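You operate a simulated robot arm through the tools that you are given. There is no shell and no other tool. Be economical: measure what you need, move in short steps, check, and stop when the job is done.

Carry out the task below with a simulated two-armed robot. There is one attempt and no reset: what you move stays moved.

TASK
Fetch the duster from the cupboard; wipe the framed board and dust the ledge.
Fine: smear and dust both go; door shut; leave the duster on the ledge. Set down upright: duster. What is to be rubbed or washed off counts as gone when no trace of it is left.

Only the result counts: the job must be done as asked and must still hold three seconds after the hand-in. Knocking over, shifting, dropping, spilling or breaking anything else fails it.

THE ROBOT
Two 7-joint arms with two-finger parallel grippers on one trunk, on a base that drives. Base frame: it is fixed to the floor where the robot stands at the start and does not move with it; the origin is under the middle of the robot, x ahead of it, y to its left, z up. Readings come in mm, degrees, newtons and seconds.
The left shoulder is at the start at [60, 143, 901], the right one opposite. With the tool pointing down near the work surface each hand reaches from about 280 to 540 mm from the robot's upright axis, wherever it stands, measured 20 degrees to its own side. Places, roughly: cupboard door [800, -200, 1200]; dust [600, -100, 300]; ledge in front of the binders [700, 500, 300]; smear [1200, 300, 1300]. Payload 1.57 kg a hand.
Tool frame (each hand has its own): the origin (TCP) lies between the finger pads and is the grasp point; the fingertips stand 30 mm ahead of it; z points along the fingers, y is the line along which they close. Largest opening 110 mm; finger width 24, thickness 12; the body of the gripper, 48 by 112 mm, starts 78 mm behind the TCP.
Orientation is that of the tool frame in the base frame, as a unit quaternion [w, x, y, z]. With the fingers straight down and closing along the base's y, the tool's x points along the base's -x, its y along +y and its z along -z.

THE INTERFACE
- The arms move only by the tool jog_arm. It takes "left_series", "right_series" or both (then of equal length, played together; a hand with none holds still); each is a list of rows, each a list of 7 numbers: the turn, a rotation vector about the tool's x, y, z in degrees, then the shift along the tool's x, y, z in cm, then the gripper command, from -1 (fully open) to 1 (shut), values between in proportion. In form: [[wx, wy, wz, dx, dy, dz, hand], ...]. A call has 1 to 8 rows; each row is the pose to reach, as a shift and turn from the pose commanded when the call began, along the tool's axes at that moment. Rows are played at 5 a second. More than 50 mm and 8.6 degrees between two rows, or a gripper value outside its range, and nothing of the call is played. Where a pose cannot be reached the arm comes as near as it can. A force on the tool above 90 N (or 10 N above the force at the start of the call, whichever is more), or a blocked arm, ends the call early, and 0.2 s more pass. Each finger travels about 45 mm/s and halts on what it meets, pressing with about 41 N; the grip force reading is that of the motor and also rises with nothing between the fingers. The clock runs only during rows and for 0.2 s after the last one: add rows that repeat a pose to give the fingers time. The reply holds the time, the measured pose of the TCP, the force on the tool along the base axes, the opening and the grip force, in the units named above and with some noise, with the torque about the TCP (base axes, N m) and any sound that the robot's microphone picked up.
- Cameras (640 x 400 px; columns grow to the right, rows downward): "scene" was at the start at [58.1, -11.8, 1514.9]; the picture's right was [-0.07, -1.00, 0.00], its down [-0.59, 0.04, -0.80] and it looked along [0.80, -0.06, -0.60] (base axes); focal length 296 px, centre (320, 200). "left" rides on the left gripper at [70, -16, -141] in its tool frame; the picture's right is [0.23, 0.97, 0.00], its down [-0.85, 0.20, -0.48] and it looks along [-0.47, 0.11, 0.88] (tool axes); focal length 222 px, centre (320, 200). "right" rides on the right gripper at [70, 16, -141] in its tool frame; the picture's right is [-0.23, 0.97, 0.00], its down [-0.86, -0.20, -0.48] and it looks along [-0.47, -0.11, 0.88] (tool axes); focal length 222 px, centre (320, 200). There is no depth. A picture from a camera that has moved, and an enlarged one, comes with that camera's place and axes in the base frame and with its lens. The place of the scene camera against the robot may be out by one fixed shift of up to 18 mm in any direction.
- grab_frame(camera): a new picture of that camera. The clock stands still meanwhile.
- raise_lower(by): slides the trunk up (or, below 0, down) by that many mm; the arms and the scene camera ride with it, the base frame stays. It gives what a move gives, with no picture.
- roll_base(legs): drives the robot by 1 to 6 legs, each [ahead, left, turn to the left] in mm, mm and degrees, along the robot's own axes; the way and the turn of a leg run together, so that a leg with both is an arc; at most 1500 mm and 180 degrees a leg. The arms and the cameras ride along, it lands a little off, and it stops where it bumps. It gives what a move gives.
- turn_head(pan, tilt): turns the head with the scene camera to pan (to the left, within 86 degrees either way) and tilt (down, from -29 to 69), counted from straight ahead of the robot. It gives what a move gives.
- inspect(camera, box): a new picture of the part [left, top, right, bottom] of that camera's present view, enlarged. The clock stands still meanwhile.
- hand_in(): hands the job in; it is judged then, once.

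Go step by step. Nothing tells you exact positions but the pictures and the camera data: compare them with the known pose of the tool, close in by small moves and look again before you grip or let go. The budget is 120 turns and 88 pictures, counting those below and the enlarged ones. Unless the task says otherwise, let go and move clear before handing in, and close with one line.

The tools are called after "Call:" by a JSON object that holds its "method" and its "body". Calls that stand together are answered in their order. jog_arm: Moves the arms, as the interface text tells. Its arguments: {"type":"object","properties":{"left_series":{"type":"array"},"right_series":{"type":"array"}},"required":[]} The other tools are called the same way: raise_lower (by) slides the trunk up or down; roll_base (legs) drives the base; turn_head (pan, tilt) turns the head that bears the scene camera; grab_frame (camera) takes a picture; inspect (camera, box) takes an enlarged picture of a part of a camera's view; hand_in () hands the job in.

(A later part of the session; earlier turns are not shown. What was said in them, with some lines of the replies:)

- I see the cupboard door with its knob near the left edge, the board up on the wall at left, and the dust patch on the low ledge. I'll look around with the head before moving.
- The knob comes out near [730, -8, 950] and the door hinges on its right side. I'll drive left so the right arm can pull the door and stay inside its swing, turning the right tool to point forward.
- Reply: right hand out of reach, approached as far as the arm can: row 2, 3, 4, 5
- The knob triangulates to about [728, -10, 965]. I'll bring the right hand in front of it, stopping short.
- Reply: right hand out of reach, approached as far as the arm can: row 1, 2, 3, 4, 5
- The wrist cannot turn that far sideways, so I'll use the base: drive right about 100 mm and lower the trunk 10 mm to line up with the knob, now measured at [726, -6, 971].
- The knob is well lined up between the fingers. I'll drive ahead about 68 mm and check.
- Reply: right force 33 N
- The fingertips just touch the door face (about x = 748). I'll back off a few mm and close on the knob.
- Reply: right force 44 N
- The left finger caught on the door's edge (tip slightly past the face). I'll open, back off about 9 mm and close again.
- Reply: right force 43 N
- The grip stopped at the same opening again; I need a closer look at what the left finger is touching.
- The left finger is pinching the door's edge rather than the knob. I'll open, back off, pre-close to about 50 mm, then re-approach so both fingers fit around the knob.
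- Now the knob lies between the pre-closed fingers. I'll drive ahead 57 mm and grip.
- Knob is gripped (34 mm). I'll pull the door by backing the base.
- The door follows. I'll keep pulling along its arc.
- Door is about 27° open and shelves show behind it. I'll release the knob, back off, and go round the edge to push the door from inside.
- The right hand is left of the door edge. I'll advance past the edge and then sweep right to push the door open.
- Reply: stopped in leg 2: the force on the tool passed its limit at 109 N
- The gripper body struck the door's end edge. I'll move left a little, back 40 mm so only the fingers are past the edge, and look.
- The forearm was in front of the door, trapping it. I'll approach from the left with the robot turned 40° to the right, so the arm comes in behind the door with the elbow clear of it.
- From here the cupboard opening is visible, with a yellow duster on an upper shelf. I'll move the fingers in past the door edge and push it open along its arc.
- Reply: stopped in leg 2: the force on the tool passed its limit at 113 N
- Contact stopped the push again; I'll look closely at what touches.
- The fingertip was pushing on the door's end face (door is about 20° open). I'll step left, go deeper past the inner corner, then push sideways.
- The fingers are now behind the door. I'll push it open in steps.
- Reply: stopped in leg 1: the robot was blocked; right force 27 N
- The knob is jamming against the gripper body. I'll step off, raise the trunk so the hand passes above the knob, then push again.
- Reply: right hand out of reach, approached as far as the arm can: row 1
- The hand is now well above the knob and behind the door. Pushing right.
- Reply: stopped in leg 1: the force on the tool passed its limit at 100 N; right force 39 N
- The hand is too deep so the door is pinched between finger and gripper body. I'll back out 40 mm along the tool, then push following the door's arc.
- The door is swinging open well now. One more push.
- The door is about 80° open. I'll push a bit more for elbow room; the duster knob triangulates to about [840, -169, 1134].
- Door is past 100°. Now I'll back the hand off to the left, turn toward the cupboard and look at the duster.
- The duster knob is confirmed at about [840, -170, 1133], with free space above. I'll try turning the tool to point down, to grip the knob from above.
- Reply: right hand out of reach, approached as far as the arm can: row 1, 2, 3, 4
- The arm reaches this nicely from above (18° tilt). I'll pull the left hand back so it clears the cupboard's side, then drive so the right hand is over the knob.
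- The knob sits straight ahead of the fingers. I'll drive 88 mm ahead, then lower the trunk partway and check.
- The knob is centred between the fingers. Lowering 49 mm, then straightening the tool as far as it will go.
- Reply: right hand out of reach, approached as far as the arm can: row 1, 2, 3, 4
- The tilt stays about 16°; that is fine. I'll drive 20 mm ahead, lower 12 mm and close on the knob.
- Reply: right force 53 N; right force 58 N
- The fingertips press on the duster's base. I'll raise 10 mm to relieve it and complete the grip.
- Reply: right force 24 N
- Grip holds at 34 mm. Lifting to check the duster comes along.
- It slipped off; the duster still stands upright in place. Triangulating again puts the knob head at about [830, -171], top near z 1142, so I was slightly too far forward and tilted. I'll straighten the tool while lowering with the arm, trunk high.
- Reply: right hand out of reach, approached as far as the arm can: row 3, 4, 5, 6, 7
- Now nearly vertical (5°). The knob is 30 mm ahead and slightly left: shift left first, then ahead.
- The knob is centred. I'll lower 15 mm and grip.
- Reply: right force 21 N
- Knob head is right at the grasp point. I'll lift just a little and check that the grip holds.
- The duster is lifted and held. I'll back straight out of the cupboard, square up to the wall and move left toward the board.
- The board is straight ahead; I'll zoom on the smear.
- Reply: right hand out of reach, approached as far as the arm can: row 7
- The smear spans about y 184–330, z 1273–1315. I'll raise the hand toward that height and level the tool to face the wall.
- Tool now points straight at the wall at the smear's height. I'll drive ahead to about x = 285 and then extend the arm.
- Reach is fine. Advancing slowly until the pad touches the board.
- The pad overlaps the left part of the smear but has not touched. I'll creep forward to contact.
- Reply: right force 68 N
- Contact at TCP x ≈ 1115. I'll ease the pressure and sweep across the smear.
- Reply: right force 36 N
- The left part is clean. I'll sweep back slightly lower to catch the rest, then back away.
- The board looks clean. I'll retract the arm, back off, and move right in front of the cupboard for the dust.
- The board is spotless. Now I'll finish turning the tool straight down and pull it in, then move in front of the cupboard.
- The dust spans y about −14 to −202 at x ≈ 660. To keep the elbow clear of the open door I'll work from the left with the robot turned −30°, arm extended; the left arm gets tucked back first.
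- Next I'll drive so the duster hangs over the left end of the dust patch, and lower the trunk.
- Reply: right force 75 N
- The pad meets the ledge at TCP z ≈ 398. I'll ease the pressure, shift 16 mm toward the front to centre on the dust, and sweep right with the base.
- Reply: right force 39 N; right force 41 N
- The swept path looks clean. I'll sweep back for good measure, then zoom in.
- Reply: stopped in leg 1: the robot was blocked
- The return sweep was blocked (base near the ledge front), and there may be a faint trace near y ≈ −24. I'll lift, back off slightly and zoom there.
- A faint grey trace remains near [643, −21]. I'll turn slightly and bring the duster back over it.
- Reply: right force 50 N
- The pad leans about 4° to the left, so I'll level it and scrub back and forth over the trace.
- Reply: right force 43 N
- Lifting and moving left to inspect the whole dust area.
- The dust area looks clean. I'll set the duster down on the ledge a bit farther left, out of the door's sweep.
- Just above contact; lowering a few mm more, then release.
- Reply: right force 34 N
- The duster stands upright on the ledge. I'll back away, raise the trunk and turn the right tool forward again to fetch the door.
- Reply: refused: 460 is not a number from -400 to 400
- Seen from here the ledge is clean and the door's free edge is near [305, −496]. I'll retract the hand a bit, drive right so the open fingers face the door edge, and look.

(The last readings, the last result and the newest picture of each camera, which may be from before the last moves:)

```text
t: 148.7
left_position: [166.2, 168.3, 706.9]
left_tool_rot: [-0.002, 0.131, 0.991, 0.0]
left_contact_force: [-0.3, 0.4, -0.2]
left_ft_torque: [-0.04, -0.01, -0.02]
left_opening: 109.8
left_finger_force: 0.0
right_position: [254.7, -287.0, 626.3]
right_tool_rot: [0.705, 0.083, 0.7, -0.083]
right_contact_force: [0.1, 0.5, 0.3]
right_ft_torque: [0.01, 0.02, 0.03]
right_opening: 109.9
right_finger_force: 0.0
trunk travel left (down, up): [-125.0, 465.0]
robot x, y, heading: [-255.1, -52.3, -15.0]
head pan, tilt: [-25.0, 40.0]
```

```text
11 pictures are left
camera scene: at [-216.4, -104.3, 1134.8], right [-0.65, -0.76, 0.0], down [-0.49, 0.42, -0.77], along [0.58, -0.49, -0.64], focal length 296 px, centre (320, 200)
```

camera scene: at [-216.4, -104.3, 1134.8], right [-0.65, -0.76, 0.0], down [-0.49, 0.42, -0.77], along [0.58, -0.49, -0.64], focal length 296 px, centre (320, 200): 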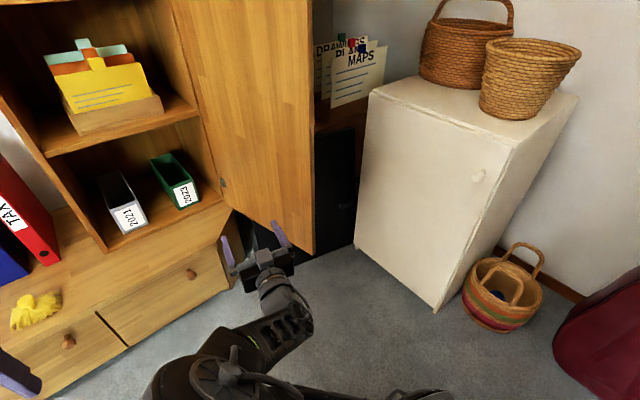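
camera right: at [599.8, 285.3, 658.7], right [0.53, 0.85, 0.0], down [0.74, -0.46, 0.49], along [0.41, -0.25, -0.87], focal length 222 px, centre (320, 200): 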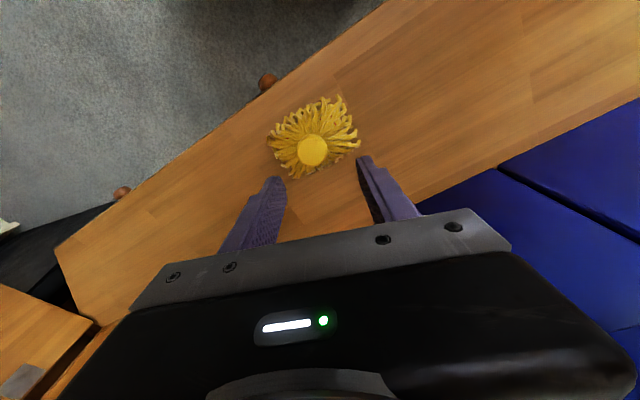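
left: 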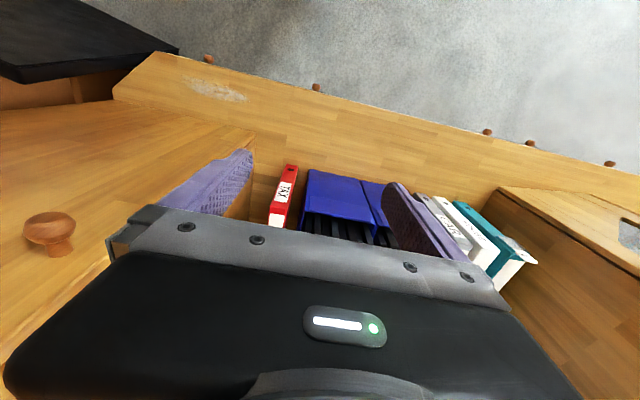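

The door edge is at about [306, −510]. I'll line up the open fingers with it and look before going over the edge.

Call:
{"method": "roll_base", "body": {"legs": [[-20, 0, 0], [37, -207, 0]]}}

Call:
{"method": "grab_frame", "body": {"camera": "right"}}

```text
t: 150.8
left_position: [128.7, -32.8, 706.6]
left_tool_rot: [-0.001, 0.13, 0.992, 0.0]
left_contact_force: [-0.1, 0.5, -0.3]
left_ft_torque: [0.0, 0.01, -0.02]
left_opening: 110.0
left_finger_force: 0.0
right_position: [217.5, -487.8, 625.5]
right_tool_rot: [0.706, 0.083, 0.699, -0.083]
right_contact_force: [-0.2, -0.2, 0.1]
right_ft_torque: [0.02, -0.02, -0.02]
right_opening: 110.1
right_finger_force: 0.0
trunk travel left (down, up): [-125.0, 465.0]
robot x, y, heading: [-291.9, -253.0, -15.1]
head pan, tilt: [-25.0, 40.0]
```

```text
10 pictures are left
camera right: at [86.5, -439.9, 555.9], right [0.23, 0.95, 0.23], down [-0.52, -0.08, 0.85], along [0.82, -0.31, 0.47], focal length 222 px, centre (320, 200)
```

right: 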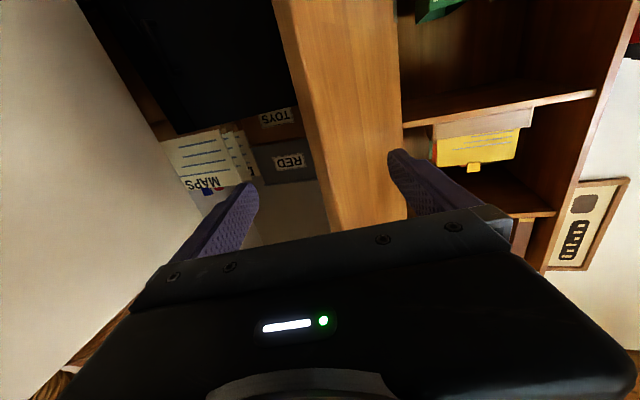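

The door edge sits between the open fingers. I'll advance 85 mm over it and then pull left to swing the door.

Call:
{"method": "roll_base", "body": {"legs": [[82, 0, 0], [0, 90, 0]]}}

Call:
{"method": "grab_frame", "body": {"camera": "scene"}}

```text
t: 152.5
left_position: [230.9, 32.5, 706.2]
left_tool_rot: [-0.001, 0.13, 0.991, 0.0]
left_contact_force: [-0.2, 0.4, 0.8]
left_ft_torque: [-0.04, 0.04, 0.0]
left_opening: 110.2
left_finger_force: 0.0
right_position: [321.2, -420.9, 626.7]
right_tool_rot: [0.706, 0.082, 0.699, -0.083]
right_contact_force: [-0.2, -0.9, 0.4]
right_ft_torque: [-0.02, -0.02, 0.02]
right_opening: 110.2
right_finger_force: 0.0
trunk travel left (down, up): [-125.0, 465.0]
robot x, y, heading: [-189.7, -188.0, -15.1]
head pan, tilt: [-25.0, 40.0]
```

```text
9 pictures are left
camera scene: at [-151.1, -240.5, 1134.8], right [-0.64, -0.77, 0.0], down [-0.49, 0.41, -0.77], along [0.59, -0.49, -0.64], focal length 296 px, centre (320, 200)
```

scene: 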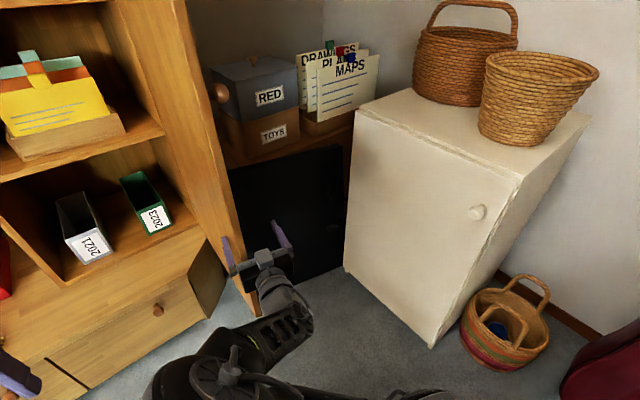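

The left finger is outside the door and pushing it shut; it is at about 82° now. I'll continue pushing along its closing arc.

Call:
{"method": "roll_base", "body": {"legs": [[23, 158, 0], [72, 160, 0], [125, 111, 0]]}}

Call:
{"method": "grab_frame", "body": {"camera": "scene"}}

```text
t: 154.5
left_position: [328.9, 221.5, 706.2]
left_tool_rot: [-0.002, 0.13, 0.992, 0.0]
left_contact_force: [-0.1, 0.1, -0.8]
left_ft_torque: [0.0, 0.0, -0.03]
left_opening: 110.0
left_finger_force: 0.0
right_position: [414.9, -235.5, 623.5]
right_tool_rot: [0.702, 0.085, 0.702, -0.086]
right_contact_force: [0.2, 0.0, 0.0]
right_ft_torque: [0.0, -0.05, 0.01]
right_opening: 109.8
right_finger_force: 0.1
trunk travel left (down, up): [-125.0, 465.0]
robot x, y, heading: [-89.2, -0.0, -15.3]
head pan, tilt: [-25.0, 40.0]
stopped in leg 2: the robot was blocked; the commanded pose is now the measured one
```

```text
8 pictures are left
camera scene: at [-53.8, -52.2, 1134.8], right [-0.65, -0.76, 0.0], down [-0.49, 0.41, -0.77], along [0.59, -0.49, -0.64], focal length 296 px, centre (320, 200)
```

scene: 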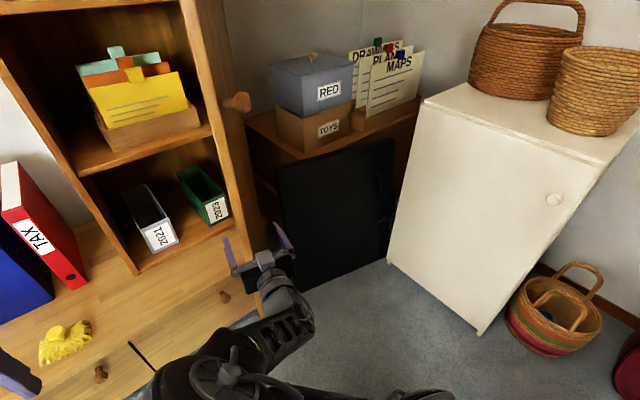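

The door (about 65°) is straddled and jammed on the palm. I'll back the hand out, close it, and go to the door's outer side to push.

Call:
{"method": "roll_base", "body": {"legs": [[-130, 0, 0], [0, -120, 0]]}}

Call:
{"method": "jog_arm", "body": {"right_series": [[0, 0, 0, 0, 0, 0, 0], [0, 0, 0, 0, 0, 0, 1], [0, 0, 0, 0, 0, 0, 1], [0, 0, 0, 0, 0, 0, 1], [0, 0, 0, 0, 0, 0, 1], [0, 0, 0, 0, 0, 0, 1]]}}

Call:
{"method": "roll_base", "body": {"legs": [[130, 0, 0], [0, 60, 0], [47, 125, 0]]}}

Call:
{"method": "grab_frame", "body": {"camera": "scene"}}

```text
t: 156.7
left_position: [174.0, 137.5, 705.9]
left_tool_rot: [-0.003, 0.132, 0.991, 0.0]
left_contact_force: [-0.3, 0.0, 0.2]
left_ft_torque: [0.0, 0.03, 0.01]
left_opening: 110.0
left_finger_force: 0.0
right_position: [256.7, -320.3, 623.0]
right_tool_rot: [0.702, 0.085, 0.702, -0.086]
right_contact_force: [0.7, 0.2, 0.0]
right_ft_torque: [-0.01, -0.02, -0.01]
right_opening: 109.8
right_finger_force: 0.1
trunk travel left (down, up): [-125.0, 465.0]
robot x, y, heading: [-245.6, -83.3, -15.3]
head pan, tilt: [-25.0, 40.0]
```

```text
t: 158.1
left_position: [174.0, 137.6, 706.2]
left_tool_rot: [-0.003, 0.132, 0.991, 0.0]
left_contact_force: [0.1, 0.1, -0.6]
left_ft_torque: [0.01, -0.01, 0.02]
left_opening: 109.8
left_finger_force: 0.1
right_position: [257.1, -319.1, 624.0]
right_tool_rot: [0.702, 0.085, 0.702, -0.087]
right_contact_force: [0.3, 0.8, -0.3]
right_ft_torque: [0.03, 0.03, 0.01]
right_opening: 0.0
right_finger_force: 6.4
trunk travel left (down, up): [-125.0, 465.0]
robot x, y, heading: [-246.8, -82.4, -15.6]
head pan, tilt: [-25.0, 40.0]
```

```text
t: 160.8
left_position: [393.2, 266.8, 707.5]
left_tool_rot: [-0.002, 0.131, 0.991, 0.0]
left_contact_force: [-0.2, 0.5, -1.1]
left_ft_torque: [0.0, 0.0, 0.03]
left_opening: 109.8
left_finger_force: 0.0
right_position: [477.8, -190.2, 623.2]
right_tool_rot: [0.702, 0.086, 0.702, -0.086]
right_contact_force: [0.3, 0.1, -0.6]
right_ft_torque: [0.01, 0.01, 0.0]
right_opening: 0.2
right_finger_force: 21.0
trunk travel left (down, up): [-125.0, 465.0]
robot x, y, heading: [-26.2, 49.1, -15.5]
head pan, tilt: [-25.0, 40.0]
```

```text
7 pictures are left
camera scene: at [10.2, -5.5, 1134.8], right [-0.65, -0.76, 0.0], down [-0.49, 0.42, -0.77], along [0.58, -0.5, -0.64], focal length 296 px, centre (320, 200)
```

scene: 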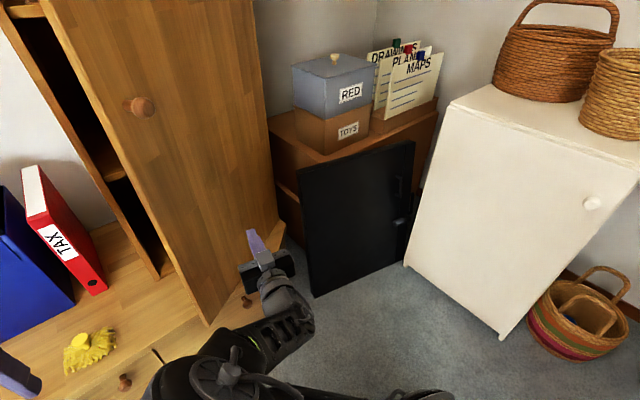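

The door is nearly shut (about 25°). Keep pushing on the outer face.

Call:
{"method": "roll_base", "body": {"legs": [[94, 118, 0], [84, 33, 0]]}}

Call:
{"method": "grab_frame", "body": {"camera": "scene"}}

```text
t: 162.9
left_position: [602.8, 366.5, 706.5]
left_tool_rot: [-0.003, 0.131, 0.991, 0.0]
left_contact_force: [0.1, 0.8, 0.6]
left_ft_torque: [0.01, -0.04, -0.01]
left_opening: 110.0
left_finger_force: 0.0
right_position: [686.5, -90.4, 623.8]
right_tool_rot: [0.702, 0.084, 0.702, -0.086]
right_contact_force: [0.1, -0.8, -0.3]
right_ft_torque: [0.01, 0.03, 0.02]
right_opening: 0.0
right_finger_force: 21.9
trunk travel left (down, up): [-125.0, 465.0]
robot x, y, heading: [184.6, 143.7, -15.2]
head pan, tilt: [-25.0, 40.0]
```

```text
6 pictures are left
camera scene: at [219.2, 94.1, 1134.8], right [-0.65, -0.76, 0.0], down [-0.49, 0.42, -0.77], along [0.58, -0.5, -0.64], focal length 296 px, centre (320, 200)
```

scene: 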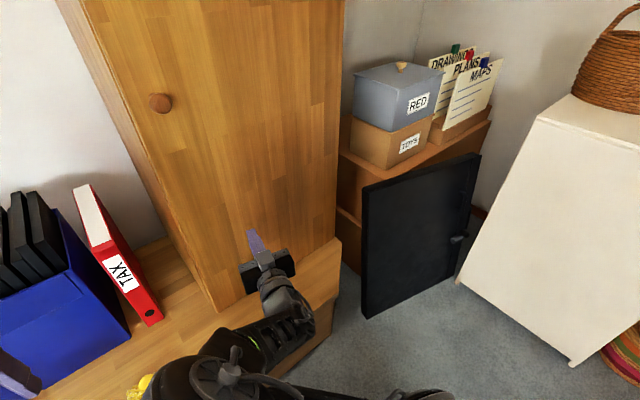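

Nearly shut. A gentle final push with the arm until the door seats.

Call:
{"method": "jog_arm", "body": {"right_series": [[0, 0, 0, 0, 0, 1, 1], [0, 0, 0, 0, 0, 2, 1], [0, 0, 0, 0, 0, 2.8, 1], [0, 0, 0, 0, 0, 3.4, 1], [0, 0, 0, 0, 0, 3.8, 1]]}}

```text
t: 164.0
left_position: [598.1, 367.7, 708.1]
left_tool_rot: [-0.001, 0.132, 0.991, 0.001]
left_contact_force: [-0.4, -0.5, 0.8]
left_ft_torque: [0.0, -0.01, 0.0]
left_opening: 109.7
left_finger_force: 0.1
right_position: [712.6, -95.8, 622.4]
right_tool_rot: [0.702, 0.083, 0.703, -0.085]
right_contact_force: [-37.0, 9.2, 15.8]
right_ft_torque: [0.04, -0.53, 0.39]
right_opening: 0.0
right_finger_force: 21.3
trunk travel left (down, up): [-125.0, 465.0]
robot x, y, heading: [182.4, 147.3, -15.3]
head pan, tilt: [-25.0, 40.0]
stopped in row 5 (right hand): the force on the tool passed its limit at 99 N (the readings are from after the stop); the commanded pose is now the measured one
```

The door is firmly against its stop at the original face position. I'll retreat and check everything.

Call:
{"method": "roll_base", "body": {"legs": [[-300, 0, 0], [0, 0, 15]]}}

Call:
{"method": "raise_lower", "body": {"by": 350}}

Call:
{"method": "turn_head", "body": {"pan": -8, "tilt": 38}}

Call:
{"method": "grab_frame", "body": {"camera": "scene"}}

```text
t: 166.9
left_position: [241.1, 547.4, 706.1]
left_tool_rot: [-0.003, 0.001, 1.0, 0.0]
left_contact_force: [-0.7, -0.4, 0.4]
left_ft_torque: [0.0, 0.02, 0.01]
left_opening: 110.1
left_finger_force: 0.2
right_position: [473.0, 129.1, 618.8]
right_tool_rot: [0.704, -0.01, 0.71, 0.007]
right_contact_force: [-0.1, -1.2, 0.2]
right_ft_torque: [0.02, 0.0, 0.01]
right_opening: 0.0
right_finger_force: 21.2
trunk travel left (down, up): [-125.0, 465.0]
robot x, y, heading: [-107.5, 222.5, -0.3]
head pan, tilt: [-25.0, 40.0]
```

```text
t: 170.3
left_position: [241.8, 545.8, 1056.3]
left_tool_rot: [-0.002, 0.002, 1.0, 0.0]
left_contact_force: [0.0, 0.9, 0.5]
left_ft_torque: [-0.03, -0.02, 0.0]
left_opening: 110.1
left_finger_force: 0.0
right_position: [472.5, 127.9, 969.8]
right_tool_rot: [0.704, -0.011, 0.71, 0.007]
right_contact_force: [0.2, 0.2, -0.1]
right_ft_torque: [-0.01, 0.01, 0.01]
right_opening: 0.1
right_finger_force: 21.1
trunk travel left (down, up): [-475.0, 115.0]
robot x, y, heading: [-105.5, 222.5, -0.3]
head pan, tilt: [-25.0, 40.0]
```

```text
t: 171.1
left_position: [241.9, 547.8, 1055.7]
left_tool_rot: [-0.004, 0.001, 1.0, 0.0]
left_contact_force: [-0.8, 0.2, 0.6]
left_ft_torque: [-0.01, 0.02, -0.01]
left_opening: 109.8
left_finger_force: 0.0
right_position: [472.8, 128.2, 968.9]
right_tool_rot: [0.704, -0.01, 0.71, 0.006]
right_contact_force: [-0.8, -0.3, 0.2]
right_ft_torque: [0.0, 0.01, -0.02]
right_opening: 0.0
right_finger_force: 21.5
trunk travel left (down, up): [-475.0, 115.0]
robot x, y, heading: [-103.5, 228.4, -0.3]
head pan, tilt: [-8.0, 38.0]
```

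```text
5 pictures are left
camera scene: at [-49.9, 207.4, 1487.8], right [-0.14, -0.99, 0.0], down [-0.61, 0.09, -0.79], along [0.78, -0.11, -0.62], focal length 296 px, centre (320, 200)
```

scene: 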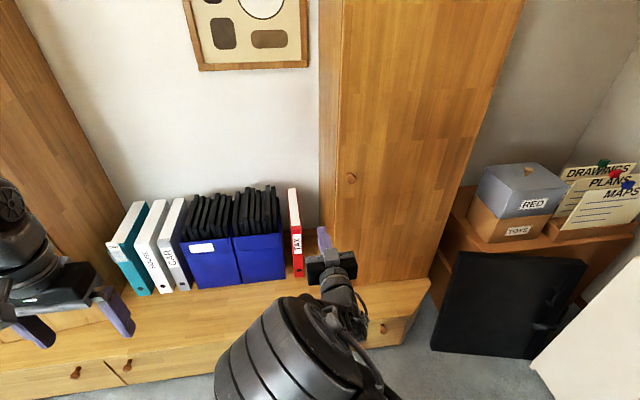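

The door is shut. I'll step right to see the duster and recheck the ledge.

Call:
{"method": "roll_base", "body": {"legs": [[0, -330, 0]]}}

Call:
{"method": "turn_head", "body": {"pan": 14, "tilt": 42}}

Call:
{"method": "grab_frame", "body": {"camera": "scene"}}

```text
t: 173.3
left_position: [241.4, 205.4, 1057.3]
left_tool_rot: [-0.002, 0.002, 1.0, 0.001]
left_contact_force: [0.5, 0.5, 0.5]
left_ft_torque: [0.05, -0.01, 0.0]
left_opening: 110.1
left_finger_force: 0.1
right_position: [472.0, -212.7, 969.1]
right_tool_rot: [0.703, -0.01, 0.711, 0.006]
right_contact_force: [0.9, 0.4, 0.2]
right_ft_torque: [-0.01, -0.02, 0.0]
right_opening: 0.0
right_finger_force: 21.5
trunk travel left (down, up): [-475.0, 115.0]
robot x, y, heading: [-113.0, -116.2, -0.7]
head pan, tilt: [-8.0, 38.0]
```

```text
t: 174.2
left_position: [241.0, 206.0, 1057.7]
left_tool_rot: [-0.003, 0.002, 1.0, 0.0]
left_contact_force: [-1.2, 0.9, -0.7]
left_ft_torque: [-0.01, 0.01, 0.0]
left_opening: 110.1
left_finger_force: 0.1
right_position: [473.2, -212.5, 969.4]
right_tool_rot: [0.704, -0.01, 0.71, 0.006]
right_contact_force: [-0.6, -0.8, 0.2]
right_ft_torque: [-0.01, -0.04, -0.03]
right_opening: 0.0
right_finger_force: 21.2
trunk travel left (down, up): [-475.0, 115.0]
robot x, y, heading: [-106.2, -113.2, -0.5]
head pan, tilt: [14.0, 42.0]
```

```text
4 pictures are left
camera scene: at [-55.9, -100.8, 1481.9], right [0.23, -0.97, 0.0], down [-0.65, -0.16, -0.74], along [0.72, 0.17, -0.67], focal length 296 px, centre (320, 200)
```

scene: 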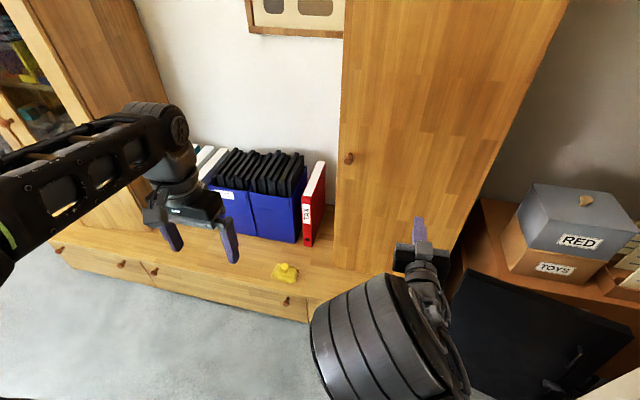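

Duster stands upright on the ledge, door shut. I'll zoom on the left part of the dusted strip and the door edge.

Call:
{"method": "inspect", "body": {"camera": "scene", "box": [265, 250, 365, 315]}}

Call:
{"method": "roll_base", "body": {"legs": [[0, 340, 0]]}}

Call:
{"method": "turn_head", "body": {"pan": -8, "tilt": 38}}

Call:
{"method": "inspect", "body": {"camera": "scene", "box": [335, 265, 435, 330]}}

```text
6.15 times, centred on (315, 282) of scene
camera zoom: at [-55.9, -100.8, 1481.9], right [0.23, -0.97, 0.0], down [-0.65, -0.16, -0.74], along [0.72, 0.17, -0.67], focal length 1820 px, centre (351, -308)
```

zoom: 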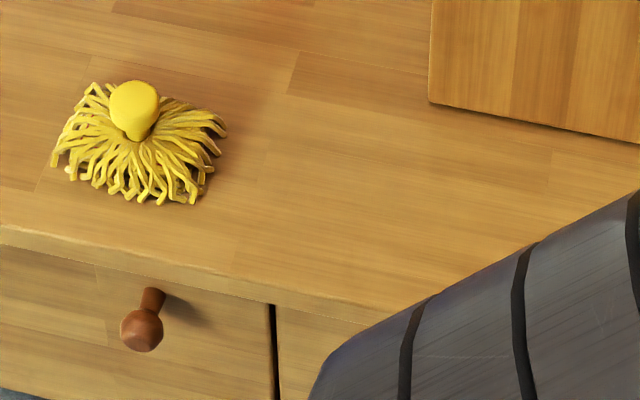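

```text
t: 176.4
left_position: [245.5, 539.2, 1056.3]
left_tool_rot: [-0.003, 0.004, 1.0, -0.001]
left_contact_force: [0.1, 0.1, 0.5]
left_ft_torque: [-0.01, 0.04, -0.01]
left_opening: 110.0
left_finger_force: 0.0
right_position: [474.3, 119.8, 970.0]
right_tool_rot: [0.704, -0.009, 0.71, 0.005]
right_contact_force: [0.2, 0.9, 0.0]
right_ft_torque: [0.0, -0.01, -0.05]
right_opening: 0.2
right_finger_force: 21.3
trunk travel left (down, up): [-475.0, 115.0]
robot x, y, heading: [-103.7, 216.3, -0.7]
head pan, tilt: [14.0, 42.0]
```

```text
t: 177.2
left_position: [243.8, 538.8, 1055.9]
left_tool_rot: [-0.003, 0.004, 1.0, 0.0]
left_contact_force: [-0.4, 0.0, -0.6]
left_ft_torque: [0.0, 0.05, 0.0]
left_opening: 110.1
left_finger_force: 0.0
right_position: [474.0, 117.9, 969.4]
right_tool_rot: [0.704, -0.008, 0.71, 0.005]
right_contact_force: [-0.2, -0.4, 0.3]
right_ft_torque: [0.0, -0.04, 0.0]
right_opening: 0.1
right_finger_force: 21.9
trunk travel left (down, up): [-475.0, 115.0]
robot x, y, heading: [-107.8, 221.8, -0.6]
head pan, tilt: [-8.0, 38.0]
```

```text
6.15 times, centred on (385, 298) of scene
camera zoom: at [-49.1, 200.8, 1487.8], right [-0.15, -0.99, 0.0], down [-0.61, 0.09, -0.79], along [0.78, -0.12, -0.62], focal length 1820 px, centre (-80, -400)
```

zoom: 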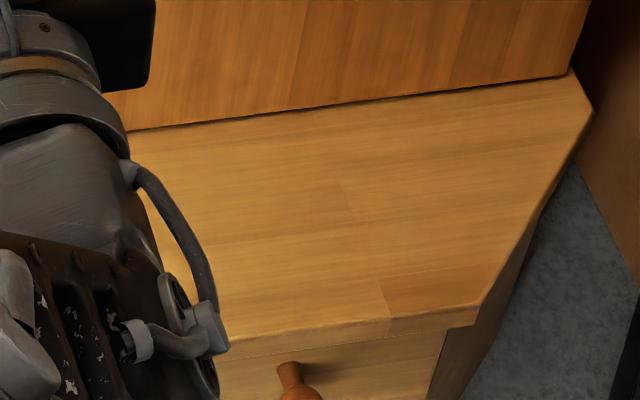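

The ledge is clean everywhere. One last zoom on the door's free edge to confirm it is flush.

Call:
{"method": "inspect", "body": {"camera": "scene", "box": [300, 100, 400, 220]}}

```text
3.33 times, centred on (350, 160) of scene
camera zoom: at [-49.1, 200.8, 1487.8], right [-0.15, -0.99, 0.0], down [-0.61, 0.09, -0.79], along [0.78, -0.12, -0.62], focal length 986 px, centre (220, 333)
```

zoom: 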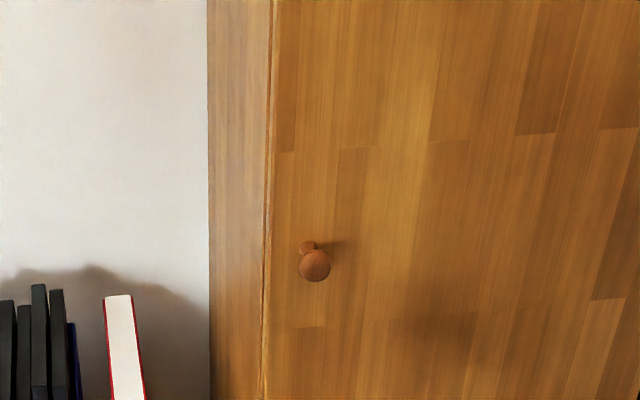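

The door sits flush, the board and ledge are clean, and the duster stands upright on the ledge with both hands clear, so I'm handing in.

Call:
{"method": "hand_in", "body": {}}

```text
The job is handed in.
```

The job is handed in: in the last pictures the board and ledge showed no trace of smear or dust, the cupboard door was shut, and the duster stood upright on the ledge.
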